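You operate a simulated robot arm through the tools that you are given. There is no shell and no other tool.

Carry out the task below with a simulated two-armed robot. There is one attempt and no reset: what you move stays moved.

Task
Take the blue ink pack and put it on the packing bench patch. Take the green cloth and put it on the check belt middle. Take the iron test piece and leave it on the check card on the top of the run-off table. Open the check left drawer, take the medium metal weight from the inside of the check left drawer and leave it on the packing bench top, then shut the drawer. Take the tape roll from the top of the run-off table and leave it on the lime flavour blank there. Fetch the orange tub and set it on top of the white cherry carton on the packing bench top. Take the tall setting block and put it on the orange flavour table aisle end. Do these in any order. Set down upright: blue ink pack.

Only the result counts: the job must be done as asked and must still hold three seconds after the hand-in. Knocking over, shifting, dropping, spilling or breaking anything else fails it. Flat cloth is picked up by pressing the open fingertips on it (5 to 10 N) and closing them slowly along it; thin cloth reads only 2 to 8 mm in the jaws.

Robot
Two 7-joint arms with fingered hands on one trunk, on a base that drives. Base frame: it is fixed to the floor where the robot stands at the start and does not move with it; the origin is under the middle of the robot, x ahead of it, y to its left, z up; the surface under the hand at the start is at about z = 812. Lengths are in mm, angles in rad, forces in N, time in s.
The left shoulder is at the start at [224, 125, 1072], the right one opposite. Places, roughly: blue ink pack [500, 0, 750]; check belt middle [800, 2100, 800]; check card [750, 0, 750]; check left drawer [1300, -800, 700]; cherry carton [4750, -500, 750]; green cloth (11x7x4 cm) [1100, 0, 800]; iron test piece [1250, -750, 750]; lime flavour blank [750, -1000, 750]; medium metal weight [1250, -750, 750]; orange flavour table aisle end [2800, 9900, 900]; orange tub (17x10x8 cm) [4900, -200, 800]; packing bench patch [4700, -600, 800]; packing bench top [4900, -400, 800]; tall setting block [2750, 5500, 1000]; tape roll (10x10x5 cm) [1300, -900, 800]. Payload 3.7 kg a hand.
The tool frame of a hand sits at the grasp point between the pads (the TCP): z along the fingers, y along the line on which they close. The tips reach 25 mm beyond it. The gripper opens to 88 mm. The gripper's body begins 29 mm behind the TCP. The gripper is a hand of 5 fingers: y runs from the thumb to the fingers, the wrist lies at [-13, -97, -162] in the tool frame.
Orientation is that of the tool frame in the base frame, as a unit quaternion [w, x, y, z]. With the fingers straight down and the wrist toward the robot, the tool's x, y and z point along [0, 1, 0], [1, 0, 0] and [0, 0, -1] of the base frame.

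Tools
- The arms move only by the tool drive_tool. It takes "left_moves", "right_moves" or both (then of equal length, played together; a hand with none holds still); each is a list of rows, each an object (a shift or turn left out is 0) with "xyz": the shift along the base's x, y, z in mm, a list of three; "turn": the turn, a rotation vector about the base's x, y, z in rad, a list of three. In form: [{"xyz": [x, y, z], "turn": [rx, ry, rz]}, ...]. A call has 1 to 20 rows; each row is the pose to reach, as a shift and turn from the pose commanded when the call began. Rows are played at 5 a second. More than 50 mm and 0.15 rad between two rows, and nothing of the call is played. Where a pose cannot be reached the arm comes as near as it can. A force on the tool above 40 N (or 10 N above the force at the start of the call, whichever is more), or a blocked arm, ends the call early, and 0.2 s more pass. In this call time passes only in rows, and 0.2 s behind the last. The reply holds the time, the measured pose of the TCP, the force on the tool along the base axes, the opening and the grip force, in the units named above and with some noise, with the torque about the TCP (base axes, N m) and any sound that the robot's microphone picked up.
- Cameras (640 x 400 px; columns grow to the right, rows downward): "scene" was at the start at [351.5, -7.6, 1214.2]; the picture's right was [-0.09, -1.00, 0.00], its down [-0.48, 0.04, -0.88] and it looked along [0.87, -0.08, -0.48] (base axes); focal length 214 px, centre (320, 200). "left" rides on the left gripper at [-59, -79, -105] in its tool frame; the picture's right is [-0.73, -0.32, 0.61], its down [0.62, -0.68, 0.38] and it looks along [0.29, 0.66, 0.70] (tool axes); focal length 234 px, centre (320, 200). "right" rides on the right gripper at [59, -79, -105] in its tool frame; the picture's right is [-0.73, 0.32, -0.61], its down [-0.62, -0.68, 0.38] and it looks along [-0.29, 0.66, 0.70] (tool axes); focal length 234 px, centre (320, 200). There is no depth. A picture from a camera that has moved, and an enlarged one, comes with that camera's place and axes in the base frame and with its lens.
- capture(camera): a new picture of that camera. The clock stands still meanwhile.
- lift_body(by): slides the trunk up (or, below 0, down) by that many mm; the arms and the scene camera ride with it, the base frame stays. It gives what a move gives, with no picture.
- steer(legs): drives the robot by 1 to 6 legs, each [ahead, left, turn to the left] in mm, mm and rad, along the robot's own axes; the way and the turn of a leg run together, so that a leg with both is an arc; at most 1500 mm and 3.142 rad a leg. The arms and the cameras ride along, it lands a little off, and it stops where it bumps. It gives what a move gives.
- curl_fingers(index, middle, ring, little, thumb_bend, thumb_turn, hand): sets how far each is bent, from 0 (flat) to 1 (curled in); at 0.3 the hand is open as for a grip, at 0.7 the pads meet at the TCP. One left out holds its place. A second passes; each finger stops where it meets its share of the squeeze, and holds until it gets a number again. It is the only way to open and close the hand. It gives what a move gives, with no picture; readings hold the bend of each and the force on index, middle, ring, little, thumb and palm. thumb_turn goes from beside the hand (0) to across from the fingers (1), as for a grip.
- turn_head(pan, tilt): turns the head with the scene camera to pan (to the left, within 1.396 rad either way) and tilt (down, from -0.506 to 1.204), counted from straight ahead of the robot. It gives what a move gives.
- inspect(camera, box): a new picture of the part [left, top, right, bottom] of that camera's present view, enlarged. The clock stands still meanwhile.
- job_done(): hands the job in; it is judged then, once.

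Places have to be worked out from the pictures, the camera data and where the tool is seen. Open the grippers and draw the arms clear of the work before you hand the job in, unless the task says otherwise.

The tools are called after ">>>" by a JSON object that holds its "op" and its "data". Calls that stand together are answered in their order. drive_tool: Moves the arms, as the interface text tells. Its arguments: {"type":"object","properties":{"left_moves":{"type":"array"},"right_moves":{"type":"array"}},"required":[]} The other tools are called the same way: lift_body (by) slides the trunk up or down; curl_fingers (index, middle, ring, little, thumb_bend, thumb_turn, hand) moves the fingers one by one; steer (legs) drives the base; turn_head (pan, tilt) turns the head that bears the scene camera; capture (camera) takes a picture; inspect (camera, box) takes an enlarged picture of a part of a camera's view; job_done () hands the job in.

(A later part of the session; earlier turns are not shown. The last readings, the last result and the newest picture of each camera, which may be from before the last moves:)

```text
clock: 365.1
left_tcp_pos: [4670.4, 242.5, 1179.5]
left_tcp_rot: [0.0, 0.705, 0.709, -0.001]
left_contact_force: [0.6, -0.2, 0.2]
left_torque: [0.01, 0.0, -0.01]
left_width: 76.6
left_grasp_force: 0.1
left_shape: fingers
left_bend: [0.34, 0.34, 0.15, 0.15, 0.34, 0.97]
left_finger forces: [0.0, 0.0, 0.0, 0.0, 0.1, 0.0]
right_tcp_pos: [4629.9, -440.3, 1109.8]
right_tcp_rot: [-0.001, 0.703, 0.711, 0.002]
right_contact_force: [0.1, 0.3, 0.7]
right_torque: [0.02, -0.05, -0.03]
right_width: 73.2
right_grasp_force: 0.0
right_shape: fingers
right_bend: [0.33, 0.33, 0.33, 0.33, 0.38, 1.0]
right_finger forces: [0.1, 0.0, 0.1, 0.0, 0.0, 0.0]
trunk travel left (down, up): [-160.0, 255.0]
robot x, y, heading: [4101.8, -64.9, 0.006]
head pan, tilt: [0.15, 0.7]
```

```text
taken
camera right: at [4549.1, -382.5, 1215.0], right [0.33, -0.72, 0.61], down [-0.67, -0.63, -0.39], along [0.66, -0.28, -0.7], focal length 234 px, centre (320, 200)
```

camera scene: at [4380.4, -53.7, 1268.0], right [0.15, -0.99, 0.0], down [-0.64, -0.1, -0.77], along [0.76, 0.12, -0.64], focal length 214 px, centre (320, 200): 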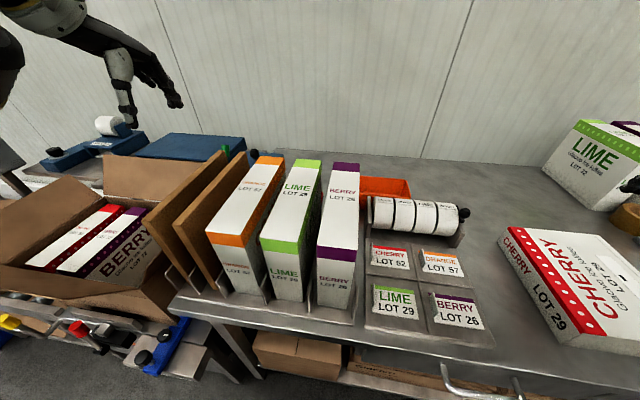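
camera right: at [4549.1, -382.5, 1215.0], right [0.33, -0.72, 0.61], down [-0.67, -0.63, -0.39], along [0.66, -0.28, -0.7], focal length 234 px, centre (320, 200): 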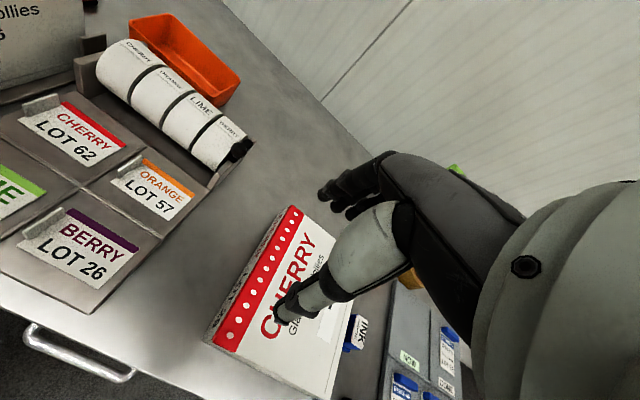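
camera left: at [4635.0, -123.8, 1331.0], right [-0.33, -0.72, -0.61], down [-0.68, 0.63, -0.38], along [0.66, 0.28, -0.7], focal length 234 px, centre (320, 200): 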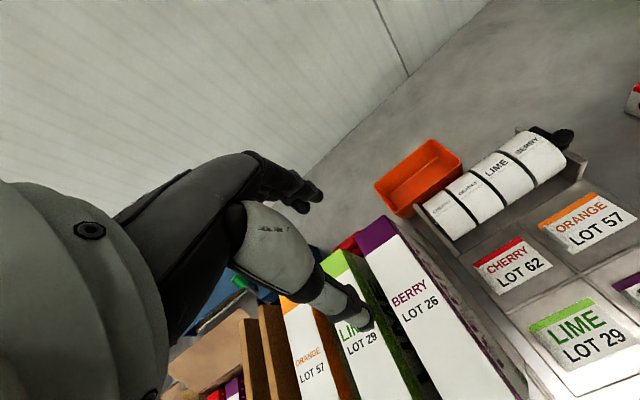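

The right hand has a clear path over the bench behind the dispenser. I move it forward and then left above the tub's far wall at z≈990.

>>> {"op": "drive_tool", "data": {"right_moves": [{"xyz": [45, 5, 0]}, {"xyz": [90, 10, 0]}, {"xyz": [135, 15, 0]}, {"xyz": [180, 25, -5]}, {"xyz": [225, 35, -15]}, {"xyz": [265, 50, -30]}, {"xyz": [300, 75, -45]}, {"xyz": [320, 110, -60]}, {"xyz": [332, 150, -75]}, {"xyz": [339, 190, -90]}, {"xyz": [341, 230, -105]}, {"xyz": [341, 270, -115]}, {"xyz": [341, 276, -120]}]}}

>>> {"op": "capture", "data": {"camera": "right"}}

>>> {"op": "capture", "data": {"camera": "scene"}}

```text
clock: 367.9
left_tcp_pos: [4672.4, 240.8, 1178.0]
left_tcp_rot: [-0.001, 0.705, 0.709, -0.001]
left_contact_force: [1.0, 0.3, 0.1]
left_torque: [0.03, 0.01, 0.0]
left_width: 76.4
left_grasp_force: 0.1
left_shape: fingers
left_bend: [0.34, 0.34, 0.15, 0.15, 0.34, 0.97]
left_finger forces: [0.0, 0.0, 0.0, 0.1, 0.1, 0.0]
right_tcp_pos: [4971.3, -164.8, 986.9]
right_tcp_rot: [-0.001, 0.704, 0.71, 0.001]
right_contact_force: [0.6, -0.5, -1.0]
right_torque: [0.02, 0.0, -0.03]
right_width: 73.1
right_grasp_force: 0.0
right_shape: fingers
right_bend: [0.33, 0.33, 0.33, 0.33, 0.38, 1.0]
right_finger forces: [0.0, 0.0, 0.0, 0.0, 0.0, 0.0]
trunk travel left (down, up): [-160.0, 255.0]
robot x, y, heading: [4100.1, -72.8, 0.007]
head pan, tilt: [0.15, 0.7]
```

```text
taken
camera right: at [4891.5, -107.9, 1093.0], right [0.33, -0.73, 0.6], down [-0.68, -0.63, -0.39], along [0.66, -0.28, -0.7], focal length 234 px, centre (320, 200)
```

right: 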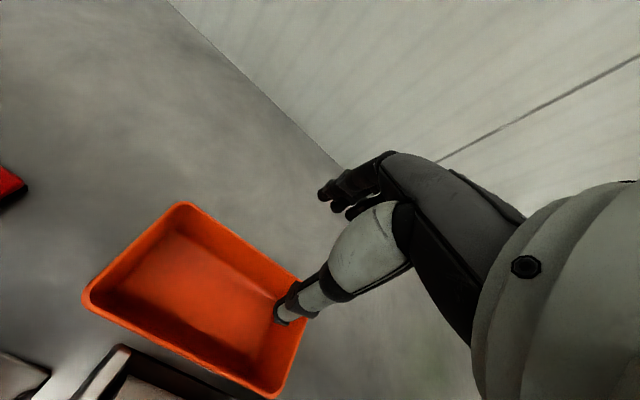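

```text
taken
camera scene: at [4381.9, -54.0, 1267.4], right [0.15, -0.99, 0.0], down [-0.64, -0.1, -0.76], along [0.76, 0.12, -0.64], focal length 214 px, centre (320, 200)
```

scene: 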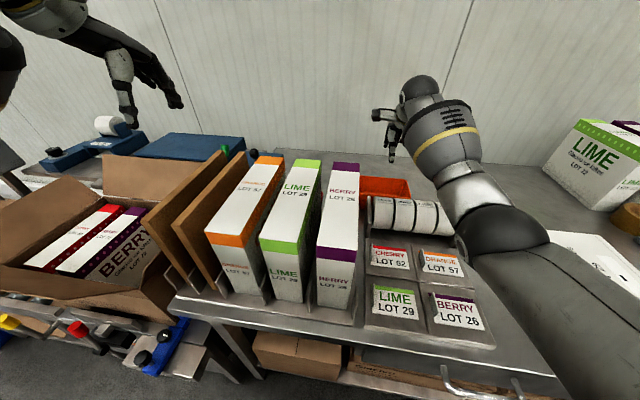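

The hand camera puts the tub's far rim at x≈4982 and centre y≈-154. I shift slightly and lower to z≈925 to recheck.

>>> {"op": "drive_tool", "data": {"right_moves": [{"xyz": [5, 8, -30]}, {"xyz": [8, 10, -62]}]}}

>>> {"op": "capture", "data": {"camera": "right"}}

>>> {"op": "inspect", "data": {"camera": "scene", "box": [320, 80, 500, 200]}}

```text
clock: 368.5
left_tcp_pos: [4671.9, 242.1, 1177.0]
left_tcp_rot: [-0.001, 0.705, 0.709, -0.002]
left_contact_force: [-0.7, -0.8, 0.0]
left_torque: [-0.01, 0.02, 0.01]
left_width: 76.5
left_grasp_force: 0.0
left_shape: fingers
left_bend: [0.34, 0.34, 0.15, 0.15, 0.34, 0.97]
left_finger forces: [0.1, 0.0, 0.0, 0.0, 0.0, 0.0]
right_tcp_pos: [4981.5, -155.0, 926.2]
right_tcp_rot: [-0.001, 0.703, 0.711, 0.001]
right_contact_force: [0.1, 0.7, 0.1]
right_torque: [-0.04, -0.03, -0.01]
right_width: 73.0
right_grasp_force: 0.1
right_shape: fingers
right_bend: [0.33, 0.33, 0.33, 0.33, 0.38, 1.0]
right_finger forces: [0.1, 0.0, 0.0, 0.0, 0.0, 0.0]
trunk travel left (down, up): [-160.0, 255.0]
robot x, y, heading: [4103.5, -70.4, 0.01]
head pan, tilt: [0.15, 0.7]
```

```text
taken
camera right: at [4900.3, -96.5, 1031.7], right [0.33, -0.72, 0.6], down [-0.68, -0.63, -0.38], along [0.66, -0.28, -0.7], focal length 234 px, centre (320, 200)
```

right: 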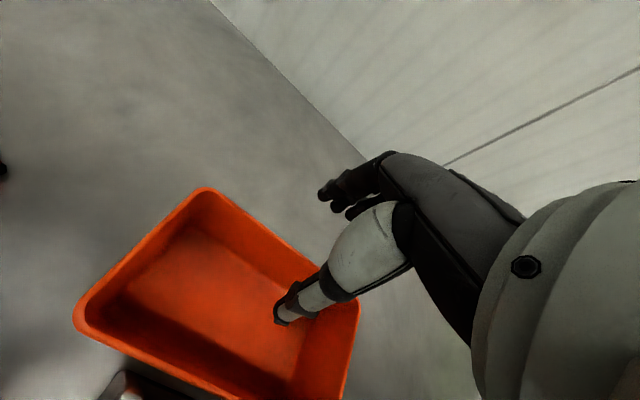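

```text
3.33 times, centred on (410, 140) of scene
camera zoom: at [4382.2, -53.7, 1267.3], right [0.15, -0.99, 0.0], down [-0.64, -0.1, -0.76], along [0.76, 0.12, -0.64], focal length 715 px, centre (20, 400)
```

zoom: 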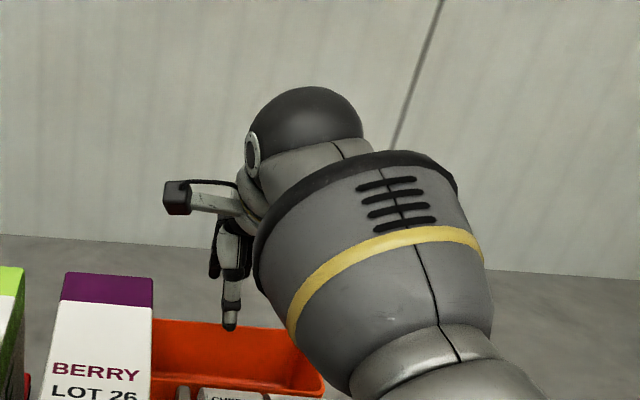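

Far wall at x≈4981 and tub centre y≈-153: aligned. I lower with the thumb inside and the fingers behind the wall to z≈874.

>>> {"op": "drive_tool", "data": {"right_moves": [{"xyz": [-1, 2, -20]}, {"xyz": [-1, 2, -38]}, {"xyz": [-1, 2, -50]}]}}

>>> {"op": "capture", "data": {"camera": "right"}}

>>> {"op": "inspect", "data": {"camera": "scene", "box": [320, 80, 500, 200]}}

```text
clock: 369.3
left_tcp_pos: [4672.4, 242.2, 1177.1]
left_tcp_rot: [-0.001, 0.706, 0.709, -0.001]
left_contact_force: [0.2, -0.1, 0.5]
left_torque: [-0.05, -0.02, 0.02]
left_width: 76.7
left_grasp_force: 0.0
left_shape: fingers
left_bend: [0.34, 0.34, 0.15, 0.15, 0.34, 0.97]
left_finger forces: [0.0, 0.1, 0.1, 0.0, 0.0, 0.1]
right_tcp_pos: [4979.7, -151.2, 875.5]
right_tcp_rot: [-0.002, 0.703, 0.711, 0.001]
right_contact_force: [0.2, -0.4, 0.1]
right_torque: [0.01, 0.01, 0.01]
right_width: 73.1
right_grasp_force: 0.0
right_shape: fingers
right_bend: [0.33, 0.33, 0.33, 0.33, 0.38, 1.0]
right_finger forces: [0.1, 0.1, 0.0, 0.0, 0.0, 0.0]
trunk travel left (down, up): [-160.0, 255.0]
robot x, y, heading: [4100.7, -65.0, 0.006]
head pan, tilt: [0.15, 0.7]
```

```text
taken
camera right: at [4899.2, -94.4, 980.7], right [0.33, -0.72, 0.6], down [-0.68, -0.63, -0.38], along [0.66, -0.28, -0.7], focal length 234 px, centre (320, 200)
```

right: 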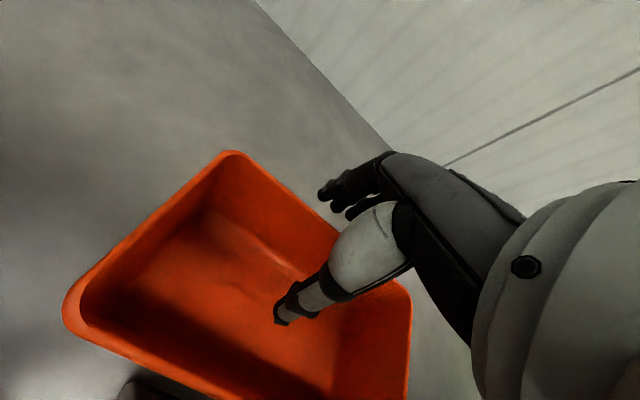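

```text
3.33 times, centred on (410, 140) of scene
camera zoom: at [4382.0, -53.7, 1267.4], right [0.15, -0.99, 0.0], down [-0.64, -0.1, -0.76], along [0.76, 0.12, -0.64], focal length 715 px, centre (20, 400)
```

zoom: 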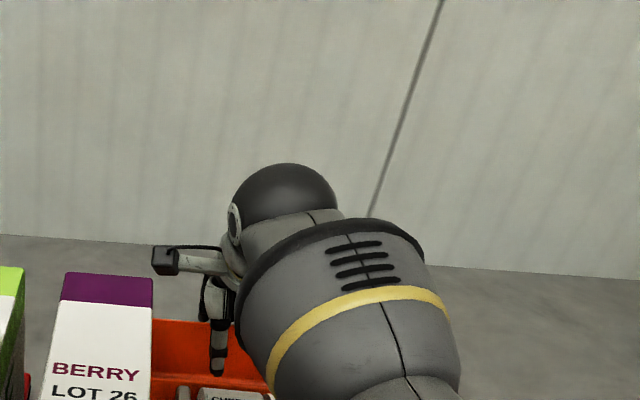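

Comparing heights, the rim is lower than thought: z≈863, far wall x≈4991, y −78…−251. I raise a bit, drive 30 mm closer for reach, and re-align.

>>> {"op": "drive_tool", "data": {"right_moves": [{"xyz": [0, 0, 30]}, {"xyz": [0, 0, 60]}]}}

>>> {"op": "steer", "data": {"legs": [[35, 0, 0]]}}

>>> {"op": "capture", "data": {"camera": "right"}}

```text
clock: 369.9
left_tcp_pos: [4672.2, 242.8, 1177.5]
left_tcp_rot: [-0.001, 0.705, 0.709, -0.001]
left_contact_force: [-0.6, 1.1, 0.7]
left_torque: [0.01, 0.04, 0.02]
left_width: 76.3
left_grasp_force: 0.0
left_shape: fingers
left_bend: [0.34, 0.34, 0.15, 0.15, 0.34, 0.97]
left_finger forces: [0.0, 0.0, 0.0, 0.0, 0.1, 0.0]
right_tcp_pos: [4977.7, -151.8, 936.1]
right_tcp_rot: [-0.001, 0.703, 0.711, 0.001]
right_contact_force: [-0.6, -0.1, 0.2]
right_torque: [-0.01, -0.01, 0.01]
right_width: 73.2
right_grasp_force: 0.2
right_shape: fingers
right_bend: [0.33, 0.33, 0.33, 0.33, 0.38, 1.0]
right_finger forces: [0.1, 0.1, 0.0, 0.0, 0.1, 0.1]
trunk travel left (down, up): [-160.0, 255.0]
robot x, y, heading: [4100.2, -71.4, 0.002]
head pan, tilt: [0.15, 0.7]
```

```text
clock: 370.8
left_tcp_pos: [4708.5, 242.8, 1177.2]
left_tcp_rot: [-0.001, 0.705, 0.709, -0.002]
left_contact_force: [-0.7, 1.1, 0.0]
left_torque: [-0.02, 0.04, 0.0]
left_width: 76.3
left_grasp_force: 0.0
left_shape: fingers
left_bend: [0.34, 0.34, 0.15, 0.15, 0.34, 0.97]
left_finger forces: [0.0, 0.1, 0.0, 0.0, 0.0, 0.0]
right_tcp_pos: [5012.7, -151.7, 934.4]
right_tcp_rot: [-0.001, 0.705, 0.71, 0.002]
right_contact_force: [0.0, -0.4, -0.4]
right_torque: [-0.01, 0.0, -0.01]
right_width: 73.1
right_grasp_force: 0.0
right_shape: fingers
right_bend: [0.33, 0.33, 0.33, 0.33, 0.38, 1.0]
right_finger forces: [0.0, 0.1, 0.0, 0.0, 0.0, 0.0]
trunk travel left (down, up): [-160.0, 255.0]
robot x, y, heading: [4135.0, -66.9, -0.0]
head pan, tilt: [0.15, 0.7]
```

```text
taken
camera right: at [4933.2, -94.5, 1041.1], right [0.33, -0.72, 0.6], down [-0.68, -0.63, -0.38], along [0.66, -0.28, -0.7], focal length 234 px, centre (320, 200)
```

right: 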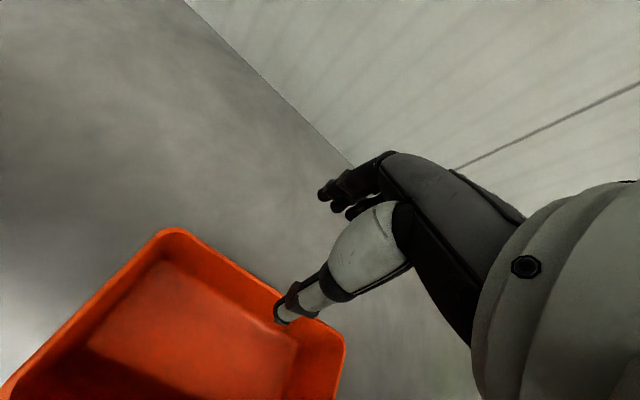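

Consistent: rim z≈863 and far wall x≈4991. I position the TCP at the wall and lower to z≈851.

>>> {"op": "drive_tool", "data": {"right_moves": [{"xyz": [-23, -12, 0]}, {"xyz": [-23, -12, -35]}, {"xyz": [-23, -12, -65]}, {"xyz": [-23, -12, -83]}]}}

>>> {"op": "capture", "data": {"camera": "right"}}

>>> {"op": "inspect", "data": {"camera": "scene", "box": [280, 80, 460, 200]}}

```text
clock: 371.8
left_tcp_pos: [4706.3, 242.7, 1176.9]
left_tcp_rot: [-0.001, 0.705, 0.709, -0.002]
left_contact_force: [-0.4, -0.4, -0.2]
left_torque: [0.04, 0.0, 0.0]
left_width: 76.3
left_grasp_force: 0.0
left_shape: fingers
left_bend: [0.34, 0.34, 0.15, 0.15, 0.34, 0.97]
left_finger forces: [0.1, 0.1, 0.1, 0.1, 0.0, 0.1]
right_tcp_pos: [4988.9, -164.6, 850.8]
right_tcp_rot: [-0.002, 0.704, 0.71, 0.001]
right_contact_force: [-0.3, -0.2, -0.1]
right_torque: [0.02, -0.04, 0.0]
right_width: 73.4
right_grasp_force: 0.1
right_shape: fingers
right_bend: [0.33, 0.33, 0.33, 0.33, 0.38, 1.0]
right_finger forces: [0.0, 0.0, 0.0, 0.1, 0.0, 0.0]
trunk travel left (down, up): [-160.0, 255.0]
robot x, y, heading: [4136.6, -67.9, -0.0]
head pan, tilt: [0.15, 0.7]
```

```text
taken
camera right: at [4908.4, -106.7, 956.8], right [0.33, -0.72, 0.6], down [-0.68, -0.63, -0.38], along [0.66, -0.28, -0.7], focal length 234 px, centre (320, 200)
```

right: 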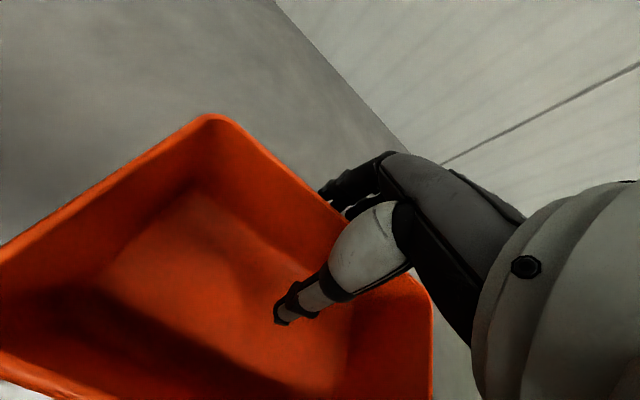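

```text
3.33 times, centred on (370, 140) of scene
camera zoom: at [4416.5, -53.6, 1267.4], right [0.15, -0.99, 0.0], down [-0.64, -0.1, -0.76], along [0.76, 0.12, -0.64], focal length 715 px, centre (153, 400)
```

zoom: 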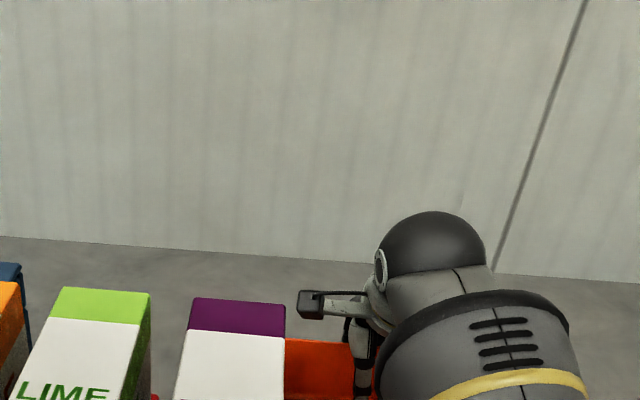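

Thumb inside, fingers outside. I close on the wall.

>>> {"op": "curl_fingers", "data": {"hand": "right", "index": 0.74, "middle": 0.74, "ring": 0.74, "little": 0.74, "thumb_bend": 0.74}}

>>> {"op": "capture", "data": {"camera": "right"}}

```text
clock: 372.8
left_tcp_pos: [4706.6, 242.1, 1176.9]
left_tcp_rot: [-0.002, 0.705, 0.709, 0.0]
left_contact_force: [0.5, 0.3, -0.4]
left_torque: [-0.02, 0.02, 0.0]
left_width: 76.3
left_grasp_force: 0.1
left_shape: fingers
left_bend: [0.34, 0.34, 0.15, 0.15, 0.34, 0.97]
left_finger forces: [0.0, 0.0, 0.1, 0.0, 0.0, 0.0]
right_tcp_pos: [4988.9, -164.4, 851.6]
right_tcp_rot: [-0.001, 0.704, 0.71, 0.001]
right_contact_force: [1.2, -1.3, -0.4]
right_torque: [0.01, 0.01, 0.0]
right_width: 0.1
right_grasp_force: 7.0
right_shape: fingers
right_bend: [0.73, 0.73, 0.73, 0.74, 0.71, 1.0]
right_finger forces: [3.5, 2.0, 1.3, 0.0, 6.6, 0.1]
trunk travel left (down, up): [-160.0, 255.0]
robot x, y, heading: [4135.3, -67.3, 0.004]
head pan, tilt: [0.15, 0.7]
```

```text
taken
camera right: at [4908.4, -106.7, 957.4], right [0.33, -0.72, 0.6], down [-0.68, -0.63, -0.39], along [0.66, -0.28, -0.7], focal length 234 px, centre (320, 200)
```

right: 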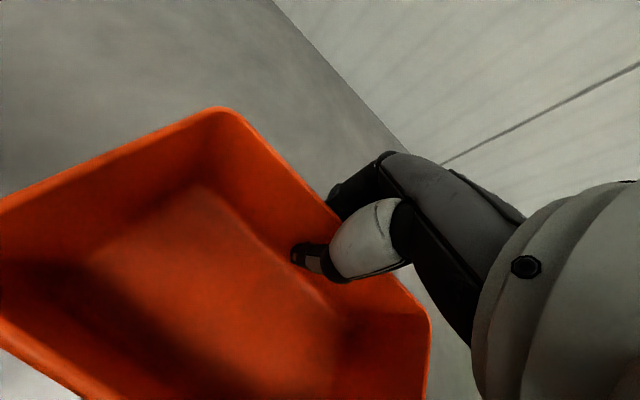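

The thin wall is held. I tighten and lift slowly.

>>> {"op": "curl_fingers", "data": {"hand": "right", "index": 0.88, "middle": 0.88, "ring": 0.88, "little": 0.8, "thumb_bend": 0.86}}

>>> {"op": "drive_tool", "data": {"right_moves": [{"xyz": [0, 0, 10]}, {"xyz": [0, 0, 25]}, {"xyz": [0, 0, 50]}, {"xyz": [0, 0, 80]}]}}

>>> {"op": "capture", "data": {"camera": "right"}}

>>> {"op": "capture", "data": {"camera": "scene"}}

```text
clock: 373.8
left_tcp_pos: [4707.4, 241.1, 1176.8]
left_tcp_rot: [-0.001, 0.706, 0.709, -0.001]
left_contact_force: [0.6, 0.5, 0.4]
left_torque: [0.0, 0.0, 0.02]
left_width: 76.5
left_grasp_force: 0.1
left_shape: fingers
left_bend: [0.34, 0.34, 0.15, 0.15, 0.34, 0.97]
left_finger forces: [0.0, 0.0, 0.1, 0.0, 0.0, 0.0]
right_tcp_pos: [4989.7, -164.2, 853.7]
right_tcp_rot: [0.0, 0.704, 0.71, 0.003]
right_contact_force: [20.8, -1.8, 10.1]
right_torque: [0.14, 0.45, 0.51]
right_width: 1.7
right_grasp_force: 33.9
right_shape: fingers
right_bend: [0.82, 0.86, 0.85, 0.8, 0.7, 0.98]
right_finger forces: [13.3, 15.6, 15.8, 0.0, 23.5, 0.1]
trunk travel left (down, up): [-160.0, 255.0]
robot x, y, heading: [4136.6, -67.5, 0.003]
head pan, tilt: [0.15, 0.7]
```

```text
clock: 374.8
left_tcp_pos: [4705.3, 242.5, 1179.2]
left_tcp_rot: [0.0, 0.705, 0.709, 0.0]
left_contact_force: [1.2, 0.4, 0.6]
left_torque: [0.04, -0.01, 0.01]
left_width: 76.7
left_grasp_force: 0.0
left_shape: fingers
left_bend: [0.34, 0.34, 0.15, 0.15, 0.34, 0.97]
left_finger forces: [0.0, 0.0, 0.0, 0.0, 0.0, 0.0]
right_tcp_pos: [4988.5, -163.6, 932.3]
right_tcp_rot: [-0.001, 0.703, 0.711, 0.001]
right_contact_force: [-0.4, -0.9, -0.9]
right_torque: [-0.02, -0.03, -0.02]
right_width: 1.1
right_grasp_force: 23.2
right_shape: fingers
right_bend: [0.82, 0.88, 0.88, 0.8, 0.74, 0.96]
right_finger forces: [16.9, 5.9, 0.0, 0.0, 24.4, 0.0]
trunk travel left (down, up): [-160.0, 255.0]
robot x, y, heading: [4134.0, -69.5, 0.003]
head pan, tilt: [0.15, 0.7]
```

```text
taken
camera right: at [4907.6, -106.4, 1038.3], right [0.33, -0.72, 0.6], down [-0.68, -0.63, -0.38], along [0.66, -0.28, -0.7], focal length 234 px, centre (320, 200)
```

right: 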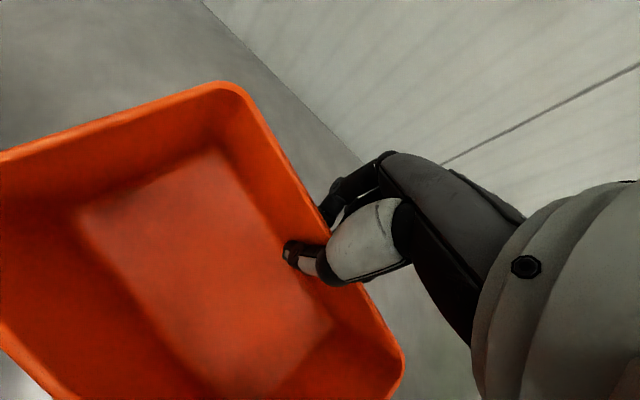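

```text
taken
camera scene: at [4414.6, -53.6, 1268.0], right [0.15, -0.99, 0.0], down [-0.64, -0.1, -0.77], along [0.76, 0.12, -0.64], focal length 214 px, centre (320, 200)
```

scene: 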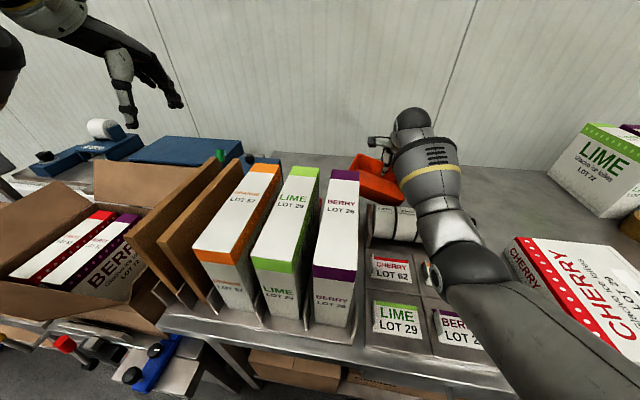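

The tub is lifted. I raise it further and draw it back over the bench.

>>> {"op": "drive_tool", "data": {"right_moves": [{"xyz": [0, 0, 40]}, {"xyz": [0, 0, 80]}, {"xyz": [0, 0, 120]}, {"xyz": [-40, -10, 130]}, {"xyz": [-85, -20, 135]}, {"xyz": [-130, -30, 140]}, {"xyz": [-170, -40, 140]}, {"xyz": [-210, -50, 140]}]}}

>>> {"op": "capture", "data": {"camera": "scene"}}

>>> {"op": "capture", "data": {"camera": "right"}}

```text
clock: 376.6
left_tcp_pos: [4706.5, 242.0, 1178.1]
left_tcp_rot: [-0.001, 0.705, 0.709, -0.001]
left_contact_force: [-0.2, 0.0, -0.6]
left_torque: [0.03, 0.0, 0.02]
left_width: 76.4
left_grasp_force: 0.0
left_shape: fingers
left_bend: [0.34, 0.34, 0.15, 0.15, 0.34, 0.97]
left_finger forces: [0.0, 0.0, 0.0, 0.0, 0.0, 0.1]
right_tcp_pos: [4778.4, -214.6, 1070.6]
right_tcp_rot: [-0.002, 0.704, 0.71, 0.001]
right_contact_force: [0.5, 0.2, -0.4]
right_torque: [0.0, -0.06, -0.01]
right_width: 0.8
right_grasp_force: 21.4
right_shape: fingers
right_bend: [0.82, 0.88, 0.88, 0.8, 0.74, 0.95]
right_finger forces: [17.4, 4.0, 0.0, 0.1, 22.3, 0.1]
trunk travel left (down, up): [-160.0, 255.0]
robot x, y, heading: [4135.3, -66.6, 0.002]
head pan, tilt: [0.15, 0.7]
```

```text
taken
camera scene: at [4415.5, -54.6, 1267.8], right [0.15, -0.99, 0.0], down [-0.64, -0.1, -0.77], along [0.76, 0.12, -0.64], focal length 214 px, centre (320, 200)
```

scene: 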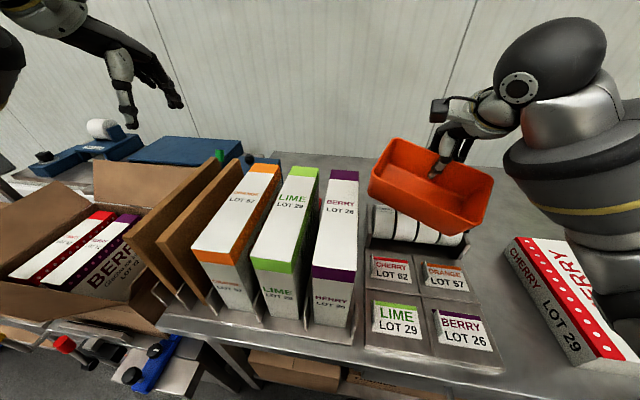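

```text
taken
camera right: at [4697.0, -155.7, 1176.7], right [0.33, -0.72, 0.6], down [-0.68, -0.63, -0.38], along [0.66, -0.28, -0.7], focal length 234 px, centre (320, 200)
```

right: 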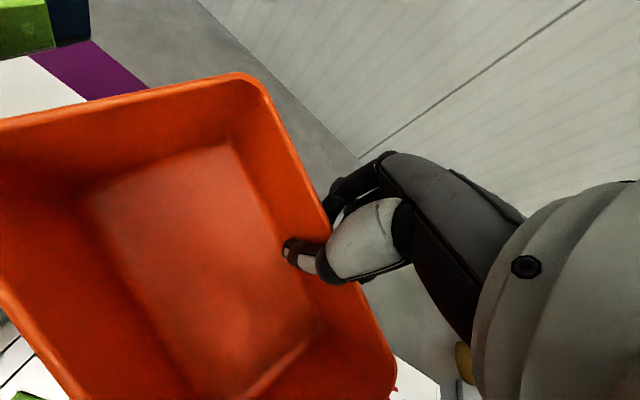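

The tub is held, yawed about −31° in the hand. I strafe right 380 mm to bring it over the carton and turn the hand back by 0.52 rad.

>>> {"op": "steer", "data": {"legs": [[0, -380, 0]]}}

>>> {"op": "drive_tool", "data": {"right_moves": [{"turn": [0, 0, 0.13]}, {"turn": [0, 0, 0.26]}, {"turn": [0, 0, 0.39]}, {"turn": [0, 0, 0.52]}]}}

>>> {"op": "turn_head", "data": {"pan": -0.1, "tilt": 0.7}}

>>> {"op": "capture", "data": {"camera": "scene"}}

>>> {"op": "capture", "data": {"camera": "right"}}

>>> {"op": "capture", "data": {"camera": "left"}}

```text
clock: 380.5
left_tcp_pos: [4709.2, -147.2, 1177.3]
left_tcp_rot: [-0.001, 0.71, 0.704, -0.001]
left_contact_force: [0.0, 0.6, -0.2]
left_torque: [-0.01, -0.01, -0.01]
left_width: 76.1
left_grasp_force: 0.1
left_shape: fingers
left_bend: [0.34, 0.34, 0.15, 0.15, 0.34, 0.97]
left_finger forces: [0.1, 0.0, 0.0, 0.0, 0.0, 0.0]
right_tcp_pos: [4776.1, -604.1, 1070.7]
right_tcp_rot: [-0.002, 0.708, 0.706, 0.001]
right_contact_force: [-1.0, -0.2, -1.6]
right_torque: [-0.06, -0.06, 0.0]
right_width: 0.8
right_grasp_force: 21.9
right_shape: fingers
right_bend: [0.82, 0.88, 0.88, 0.8, 0.74, 0.95]
right_finger forces: [17.5, 4.0, 0.0, 0.0, 22.4, 0.1]
trunk travel left (down, up): [-160.0, 255.0]
robot x, y, heading: [4136.9, -454.4, -0.012]
head pan, tilt: [0.15, 0.7]
```

```text
clock: 381.5
left_tcp_pos: [4710.7, -147.3, 1176.8]
left_tcp_rot: [-0.002, 0.71, 0.705, 0.0]
left_contact_force: [0.1, 0.4, -0.3]
left_torque: [0.01, -0.01, -0.04]
left_width: 76.4
left_grasp_force: 0.1
left_shape: fingers
left_bend: [0.34, 0.34, 0.15, 0.15, 0.34, 0.97]
left_finger forces: [0.1, 0.0, 0.1, 0.0, 0.1, 0.0]
right_tcp_pos: [4776.3, -603.8, 1070.1]
right_tcp_rot: [-0.002, 0.503, 0.864, 0.001]
right_contact_force: [0.6, 0.4, -1.3]
right_torque: [0.0, -0.08, 0.02]
right_width: 0.6
right_grasp_force: 22.2
right_shape: fingers
right_bend: [0.82, 0.88, 0.88, 0.8, 0.74, 0.95]
right_finger forces: [17.5, 4.2, 0.0, 0.1, 22.5, 0.1]
trunk travel left (down, up): [-160.0, 255.0]
robot x, y, heading: [4134.1, -454.3, -0.004]
head pan, tilt: [0.15, 0.7]
```

```text
clock: 382.3
left_tcp_pos: [4709.4, -148.3, 1177.2]
left_tcp_rot: [-0.001, 0.71, 0.705, 0.0]
left_contact_force: [-0.5, -1.1, -0.5]
left_torque: [-0.02, -0.01, 0.01]
left_width: 76.4
left_grasp_force: 0.0
left_shape: fingers
left_bend: [0.34, 0.34, 0.15, 0.15, 0.34, 0.97]
left_finger forces: [0.0, 0.0, 0.0, 0.0, 0.0, 0.0]
right_tcp_pos: [4775.1, -604.3, 1069.9]
right_tcp_rot: [-0.002, 0.504, 0.864, 0.001]
right_contact_force: [0.5, -0.1, -1.2]
right_torque: [-0.01, -0.06, 0.0]
right_width: 0.4
right_grasp_force: 21.8
right_shape: fingers
right_bend: [0.82, 0.88, 0.88, 0.8, 0.74, 0.95]
right_finger forces: [17.7, 4.1, 0.1, 0.0, 22.4, 0.0]
trunk travel left (down, up): [-160.0, 255.0]
robot x, y, heading: [4131.5, -450.7, -0.009]
head pan, tilt: [-0.099, 0.7]
```

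```text
taken
camera scene: at [4416.0, -461.6, 1267.4], right [-0.11, -0.99, 0.0], down [-0.64, 0.07, -0.76], along [0.76, -0.08, -0.64], focal length 214 px, centre (320, 200)
```

scene: 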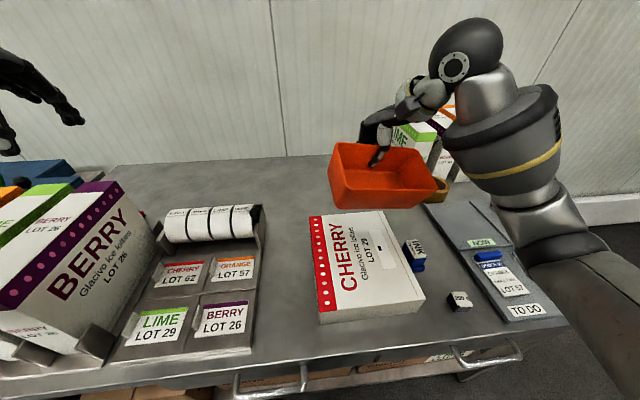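

```text
taken
camera right: at [4677.4, -592.1, 1176.4], right [0.64, -0.47, 0.6], down [-0.29, -0.88, -0.38], along [0.71, 0.07, -0.7], focal length 234 px, centre (320, 200)
```

right: 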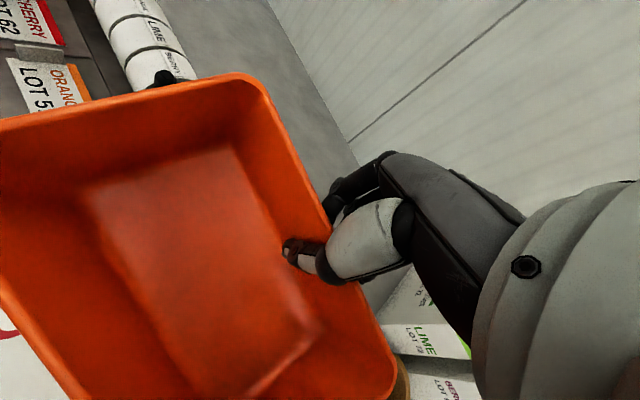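

```text
taken
camera left: at [4629.8, -206.4, 1280.7], right [-0.33, -0.72, -0.61], down [-0.68, 0.63, -0.38], along [0.66, 0.29, -0.7], focal length 234 px, centre (320, 200)
```

left: 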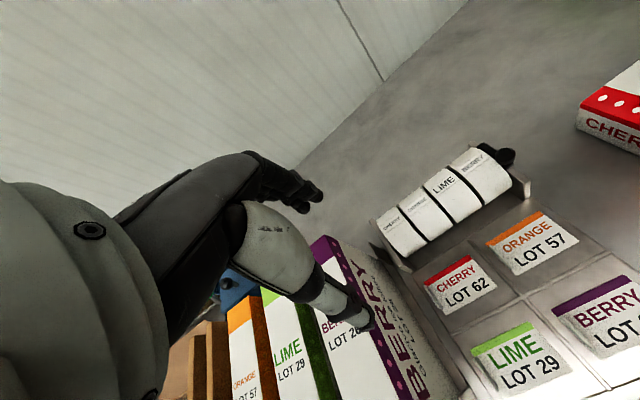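

The tub is now aligned, centre about (4715, -587) over the carton (centre 4701, -580). I shift slightly and lower.

>>> {"op": "drive_tool", "data": {"right_moves": [{"xyz": [-6, 4, -40]}, {"xyz": [-12, 7, -80]}, {"xyz": [-12, 7, -115]}, {"xyz": [-12, 7, -138]}, {"xyz": [-12, 7, -148]}]}}

>>> {"op": "capture", "data": {"camera": "scene"}}

>>> {"op": "capture", "data": {"camera": "right"}}

```text
clock: 383.5
left_tcp_pos: [4709.4, -147.6, 1177.8]
left_tcp_rot: [-0.001, 0.71, 0.704, 0.0]
left_contact_force: [0.9, -0.8, 0.2]
left_torque: [0.01, -0.01, 0.03]
left_width: 76.2
left_grasp_force: 0.1
left_shape: fingers
left_bend: [0.34, 0.34, 0.15, 0.15, 0.34, 0.97]
left_finger forces: [0.0, 0.1, 0.0, 0.0, 0.1, 0.1]
right_tcp_pos: [4764.1, -597.7, 924.2]
right_tcp_rot: [0.0, 0.504, 0.864, 0.001]
right_contact_force: [1.6, -0.3, 6.2]
right_torque: [-0.13, 0.44, 0.12]
right_width: 1.5
right_grasp_force: 22.6
right_shape: fingers
right_bend: [0.82, 0.9, 0.88, 0.8, 0.72, 0.95]
right_finger forces: [13.6, 10.5, 0.0, 0.0, 20.8, 0.0]
trunk travel left (down, up): [-160.0, 255.0]
robot x, y, heading: [4136.1, -450.2, -0.002]
head pan, tilt: [-0.099, 0.7]
```

```text
taken
camera scene: at [4415.5, -461.8, 1267.7], right [-0.11, -0.99, 0.0], down [-0.64, 0.07, -0.77], along [0.76, -0.08, -0.64], focal length 214 px, centre (320, 200)
```

scene: 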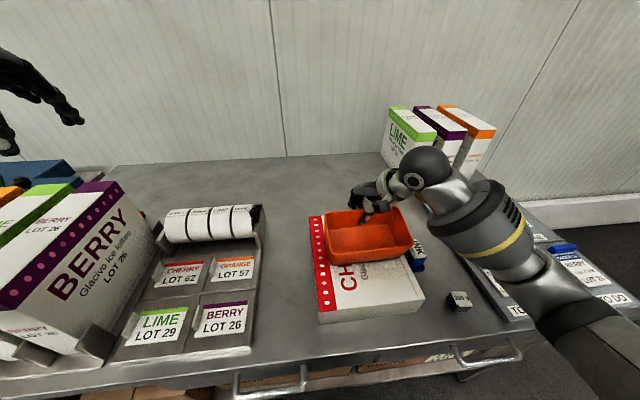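

```text
taken
camera right: at [4665.8, -585.1, 1029.8], right [0.64, -0.47, 0.61], down [-0.28, -0.88, -0.39], along [0.71, 0.07, -0.7], focal length 234 px, centre (320, 200)
```

right: 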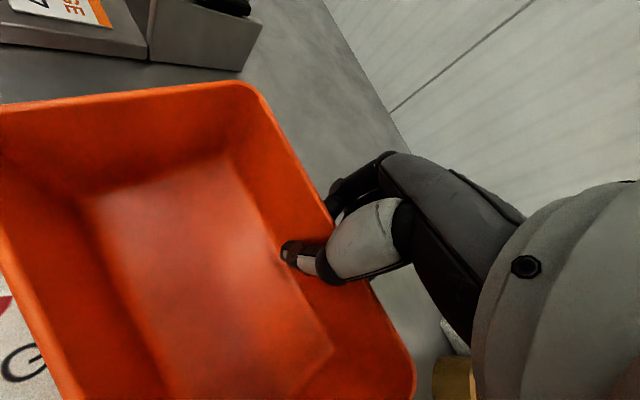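

First contact at z≈924. I lower a little more so it rests flat, then release.

>>> {"op": "drive_tool", "data": {"right_moves": [{"xyz": [0, 0, -3]}, {"xyz": [0, 0, -6]}, {"xyz": [0, 0, -9]}]}}

>>> {"op": "inspect", "data": {"camera": "scene", "box": [290, 170, 470, 330]}}

```text
clock: 384.3
left_tcp_pos: [4709.4, -149.2, 1177.8]
left_tcp_rot: [-0.001, 0.71, 0.704, -0.001]
left_contact_force: [-0.6, 0.0, 0.3]
left_torque: [0.02, 0.0, -0.04]
left_width: 76.4
left_grasp_force: 0.0
left_shape: fingers
left_bend: [0.34, 0.34, 0.15, 0.15, 0.34, 0.97]
left_finger forces: [0.0, 0.1, 0.0, 0.0, 0.0, 0.0]
right_tcp_pos: [4763.1, -597.1, 915.2]
right_tcp_rot: [-0.002, 0.503, 0.864, 0.001]
right_contact_force: [2.8, -1.8, 6.0]
right_torque: [-0.11, 0.59, 0.24]
right_width: 2.7
right_grasp_force: 24.4
right_shape: fingers
right_bend: [0.82, 0.9, 0.88, 0.8, 0.71, 0.95]
right_finger forces: [11.6, 14.1, 0.0, 0.0, 23.0, 0.0]
trunk travel left (down, up): [-160.0, 255.0]
robot x, y, heading: [4137.0, -453.1, -0.0]
head pan, tilt: [-0.099, 0.7]
```

```text
2.50 times, centred on (380, 250) of scene
camera zoom: at [4415.6, -461.7, 1267.6], right [-0.11, -0.99, 0.0], down [-0.64, 0.07, -0.77], along [0.76, -0.08, -0.64], focal length 536 px, centre (170, 75)
```

zoom: 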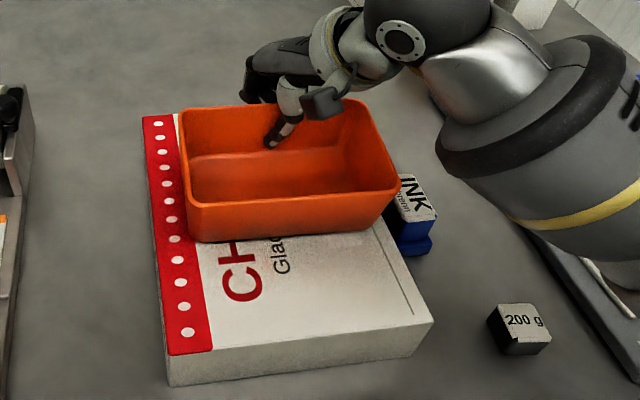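

The tub rests well inside the carton's top. I lower a few more millimetres to flatten it, then open.

>>> {"op": "drive_tool", "data": {"right_moves": [{"xyz": [0, 0, -3]}, {"xyz": [0, 0, -6]}]}}

>>> {"op": "curl_fingers", "data": {"hand": "right", "index": 0.6, "middle": 0.6, "ring": 0.6, "little": 0.6, "thumb_bend": 0.6}}

>>> {"op": "curl_fingers", "data": {"hand": "right", "index": 0.4, "middle": 0.4, "ring": 0.4, "little": 0.4, "thumb_bend": 0.45}}

>>> {"op": "inspect", "data": {"camera": "scene", "box": [290, 170, 470, 330]}}

>>> {"op": "capture", "data": {"camera": "right"}}

```text
clock: 384.9
left_tcp_pos: [4710.6, -149.2, 1177.5]
left_tcp_rot: [-0.001, 0.71, 0.704, -0.001]
left_contact_force: [-0.3, -0.4, 0.7]
left_torque: [0.03, 0.0, 0.0]
left_width: 76.4
left_grasp_force: 0.0
left_shape: fingers
left_bend: [0.34, 0.34, 0.15, 0.15, 0.34, 0.97]
left_finger forces: [0.1, 0.0, 0.1, 0.0, 0.0, 0.0]
right_tcp_pos: [4762.7, -597.7, 908.4]
right_tcp_rot: [-0.002, 0.502, 0.865, 0.001]
right_contact_force: [2.2, -2.2, 7.5]
right_torque: [-0.08, 0.7, 0.28]
right_width: 3.3
right_grasp_force: 25.2
right_shape: fingers
right_bend: [0.82, 0.9, 0.88, 0.8, 0.71, 0.94]
right_finger forces: [9.9, 16.4, 0.0, 0.0, 24.4, 0.0]
trunk travel left (down, up): [-160.0, 255.0]
robot x, y, heading: [4134.2, -448.4, -0.008]
head pan, tilt: [-0.099, 0.7]
```

```text
clock: 385.9
left_tcp_pos: [4710.2, -148.7, 1177.4]
left_tcp_rot: [-0.001, 0.71, 0.704, -0.001]
left_contact_force: [0.2, 0.4, -0.3]
left_torque: [-0.01, 0.04, -0.04]
left_width: 76.1
left_grasp_force: 0.2
left_shape: fingers
left_bend: [0.34, 0.34, 0.15, 0.15, 0.34, 0.97]
left_finger forces: [0.0, 0.0, 0.0, 0.1, 0.0, 0.0]
right_tcp_pos: [4763.3, -597.1, 907.3]
right_tcp_rot: [-0.002, 0.503, 0.864, 0.0]
right_contact_force: [0.5, -0.5, -0.7]
right_torque: [0.0, 0.04, -0.01]
right_width: 19.9
right_grasp_force: 0.2
right_shape: fingers
right_bend: [0.6, 0.6, 0.6, 0.6, 0.6, 1.0]
right_finger forces: [0.0, 0.0, 0.1, 0.0, 0.4, 0.0]
trunk travel left (down, up): [-160.0, 255.0]
robot x, y, heading: [4135.5, -450.1, -0.007]
head pan, tilt: [-0.099, 0.7]
```

```text
clock: 386.9
left_tcp_pos: [4709.6, -147.3, 1177.3]
left_tcp_rot: [-0.002, 0.71, 0.705, -0.001]
left_contact_force: [-0.2, 0.7, -0.6]
left_torque: [0.04, 0.01, 0.0]
left_width: 76.4
left_grasp_force: 0.1
left_shape: fingers
left_bend: [0.34, 0.34, 0.15, 0.15, 0.34, 0.97]
left_finger forces: [0.0, 0.0, 0.0, 0.0, 0.0, 0.0]
right_tcp_pos: [4762.5, -596.2, 907.4]
right_tcp_rot: [-0.002, 0.503, 0.864, 0.002]
right_contact_force: [-0.5, 0.4, -0.1]
right_torque: [-0.01, 0.02, 0.01]
right_width: 57.4
right_grasp_force: 0.0
right_shape: fingers
right_bend: [0.4, 0.4, 0.4, 0.4, 0.45, 1.0]
right_finger forces: [0.1, 0.0, 0.0, 0.1, 0.0, 0.0]
trunk travel left (down, up): [-160.0, 255.0]
robot x, y, heading: [4133.7, -449.7, -0.011]
head pan, tilt: [-0.099, 0.7]
```

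```text
2.50 times, centred on (380, 250) of scene
camera zoom: at [4415.9, -461.7, 1267.5], right [-0.11, -0.99, 0.0], down [-0.64, 0.07, -0.76], along [0.76, -0.08, -0.64], focal length 536 px, centre (170, 75)
```

zoom: 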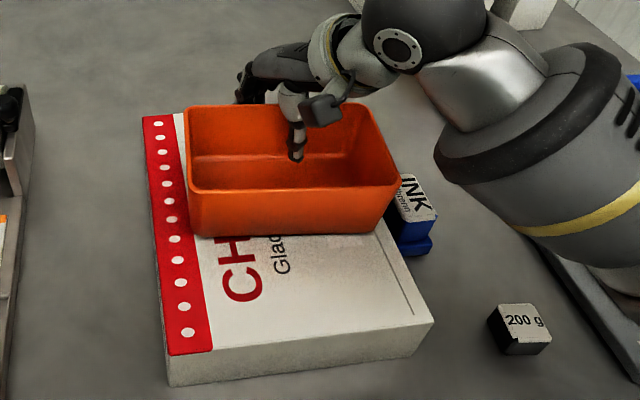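

```text
taken
camera right: at [4665.5, -585.2, 1013.7], right [0.64, -0.47, 0.6], down [-0.29, -0.88, -0.39], along [0.71, 0.07, -0.7], focal length 234 px, centre (320, 200)
```

right: 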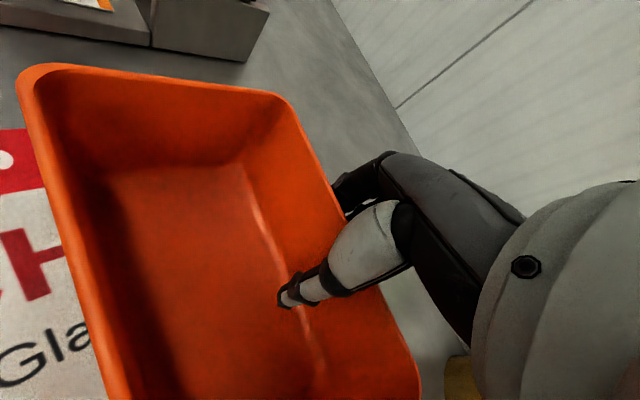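

The tub stands flat on the carton. I raise the right hand straight up and bring it back.

>>> {"op": "drive_tool", "data": {"right_moves": [{"xyz": [0, 0, 20]}, {"xyz": [0, 0, 50]}, {"xyz": [0, 0, 90]}, {"xyz": [0, 0, 130]}, {"xyz": [0, 0, 170], "turn": [0, 0, -0.1]}, {"xyz": [-20, -20, 200], "turn": [0, 0, -0.22]}, {"xyz": [-50, -40, 215], "turn": [0, 0, -0.34]}, {"xyz": [-85, -60, 225], "turn": [0, 0, -0.46]}, {"xyz": [-110, -80, 230], "turn": [0, 0, -0.52]}]}}

>>> {"op": "capture", "data": {"camera": "scene"}}

>>> {"op": "inspect", "data": {"camera": "scene", "box": [290, 170, 530, 330]}}

```text
clock: 388.9
left_tcp_pos: [4710.0, -149.9, 1177.8]
left_tcp_rot: [-0.001, 0.71, 0.704, 0.0]
left_contact_force: [0.3, -0.2, 0.3]
left_torque: [-0.02, -0.01, 0.01]
left_width: 76.5
left_grasp_force: 0.0
left_shape: fingers
left_bend: [0.34, 0.34, 0.15, 0.15, 0.34, 0.97]
left_finger forces: [0.0, 0.1, 0.0, 0.0, 0.1, 0.0]
right_tcp_pos: [4652.7, -677.8, 1138.5]
right_tcp_rot: [-0.001, 0.709, 0.706, 0.001]
right_contact_force: [-0.7, -0.2, 0.7]
right_torque: [-0.04, 0.01, 0.01]
right_width: 57.2
right_grasp_force: 0.1
right_shape: fingers
right_bend: [0.4, 0.4, 0.4, 0.4, 0.45, 1.0]
right_finger forces: [0.1, 0.1, 0.0, 0.0, 0.0, 0.0]
trunk travel left (down, up): [-160.0, 255.0]
robot x, y, heading: [4132.3, -450.8, -0.003]
head pan, tilt: [-0.099, 0.7]
```

```text
taken
camera scene: at [4415.3, -462.0, 1267.6], right [-0.11, -0.99, 0.0], down [-0.64, 0.07, -0.77], along [0.76, -0.08, -0.64], focal length 214 px, centre (320, 200)
```

scene: 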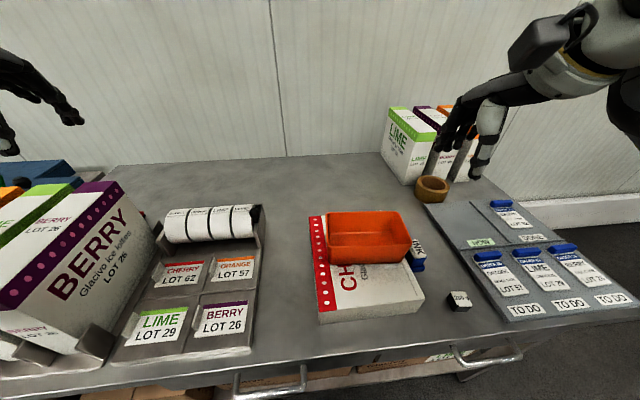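

```text
2.50 times, centred on (410, 250) of scene
camera zoom: at [4415.3, -462.0, 1267.6], right [-0.11, -0.99, 0.0], down [-0.64, 0.07, -0.77], along [0.76, -0.08, -0.64], focal length 536 px, centre (95, 75)
```

zoom: 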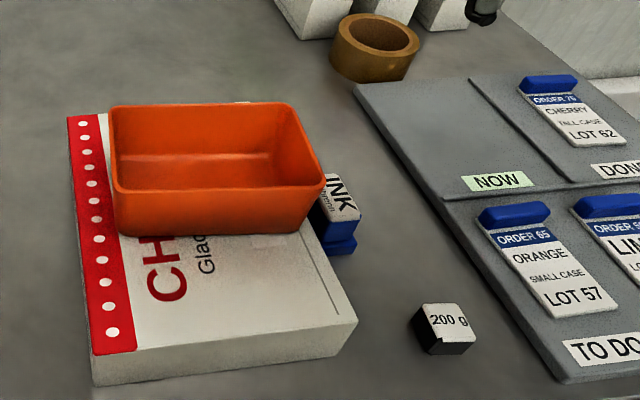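

The bench tasks are done: ink, weight and tub are in place. Now I drive back to the far side of the run-off table for the green cloth.

>>> {"op": "lift_body", "data": {"by": 80}}

>>> {"op": "steer", "data": {"legs": [[-600, 0, 0], [0, 0, 3.14], [1400, 0, 0], [0, -300, 0]]}}

>>> {"op": "turn_head", "data": {"pan": 0.0, "tilt": 0.6}}

>>> {"op": "capture", "data": {"camera": "scene"}}

```text
clock: 390.1
left_tcp_pos: [4711.3, -148.9, 1256.8]
left_tcp_rot: [-0.002, 0.71, 0.704, -0.002]
left_contact_force: [1.0, 0.4, -1.0]
left_torque: [-0.01, 0.0, -0.01]
left_width: 76.2
left_grasp_force: 0.0
left_shape: fingers
left_bend: [0.34, 0.34, 0.15, 0.15, 0.34, 0.97]
left_finger forces: [0.0, 0.1, 0.1, 0.0, 0.0, 0.0]
right_tcp_pos: [4655.6, -677.4, 1216.4]
right_tcp_rot: [-0.003, 0.709, 0.705, 0.0]
right_contact_force: [0.4, -0.2, -0.2]
right_torque: [0.01, 0.0, 0.0]
right_width: 57.6
right_grasp_force: 0.0
right_shape: fingers
right_bend: [0.4, 0.4, 0.4, 0.4, 0.45, 1.0]
right_finger forces: [0.0, 0.1, 0.0, 0.1, 0.0, 0.1]
trunk travel left (down, up): [-240.0, 175.0]
robot x, y, heading: [4133.3, -452.6, -0.01]
head pan, tilt: [-0.099, 0.7]
```

```text
clock: 410.3
left_tcp_pos: [1545.6, -427.4, 1257.3]
left_tcp_rot: [0.001, -0.706, 0.708, 0.0]
left_contact_force: [0.2, 0.2, -0.2]
left_torque: [0.0, 0.01, -0.02]
left_width: 76.4
left_grasp_force: 0.1
left_shape: fingers
left_bend: [0.34, 0.34, 0.15, 0.15, 0.34, 0.97]
left_finger forces: [0.1, 0.1, 0.0, 0.1, 0.0, 0.0]
right_tcp_pos: [1599.4, 101.4, 1216.9]
right_tcp_rot: [-0.001, -0.707, 0.707, -0.001]
right_contact_force: [0.5, -0.8, -0.8]
right_torque: [-0.02, 0.02, -0.02]
right_width: 57.7
right_grasp_force: 0.1
right_shape: fingers
right_bend: [0.4, 0.4, 0.4, 0.4, 0.45, 1.0]
right_finger forces: [0.0, 0.0, 0.0, 0.1, 0.0, 0.0]
trunk travel left (down, up): [-240.0, 175.0]
robot x, y, heading: [2118.4, -123.8, 3.139]
head pan, tilt: [-0.099, 0.7]
```

```text
clock: 410.9
left_tcp_pos: [1544.5, -427.9, 1258.3]
left_tcp_rot: [0.001, -0.706, 0.708, -0.001]
left_contact_force: [0.3, 0.2, -0.4]
left_torque: [-0.01, 0.01, -0.01]
left_width: 76.5
left_grasp_force: 0.1
left_shape: fingers
left_bend: [0.34, 0.34, 0.15, 0.15, 0.34, 0.97]
left_finger forces: [0.0, 0.1, 0.0, 0.0, 0.0, 0.1]
right_tcp_pos: [1598.1, 102.9, 1218.5]
right_tcp_rot: [0.001, 0.707, -0.707, 0.001]
right_contact_force: [-0.6, -0.1, -0.3]
right_torque: [0.0, 0.03, -0.01]
right_width: 57.3
right_grasp_force: 0.1
right_shape: fingers
right_bend: [0.4, 0.4, 0.4, 0.4, 0.45, 1.0]
right_finger forces: [0.0, 0.0, 0.0, 0.2, 0.0, 0.1]
trunk travel left (down, up): [-240.0, 175.0]
robot x, y, heading: [2118.5, -125.0, 3.14]
head pan, tilt: [0.0, 0.6]
```

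```text
taken
camera scene: at [1921.7, -121.2, 1362.9], right [0.0, 1.0, 0.0], down [0.57, 0.0, -0.82], along [-0.82, 0.0, -0.57], focal length 214 px, centre (320, 200)
```

scene: 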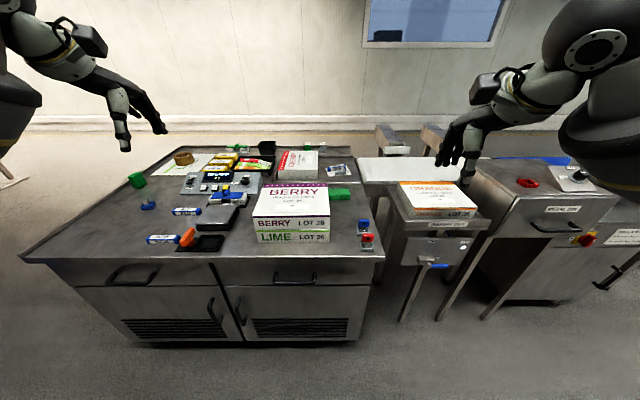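

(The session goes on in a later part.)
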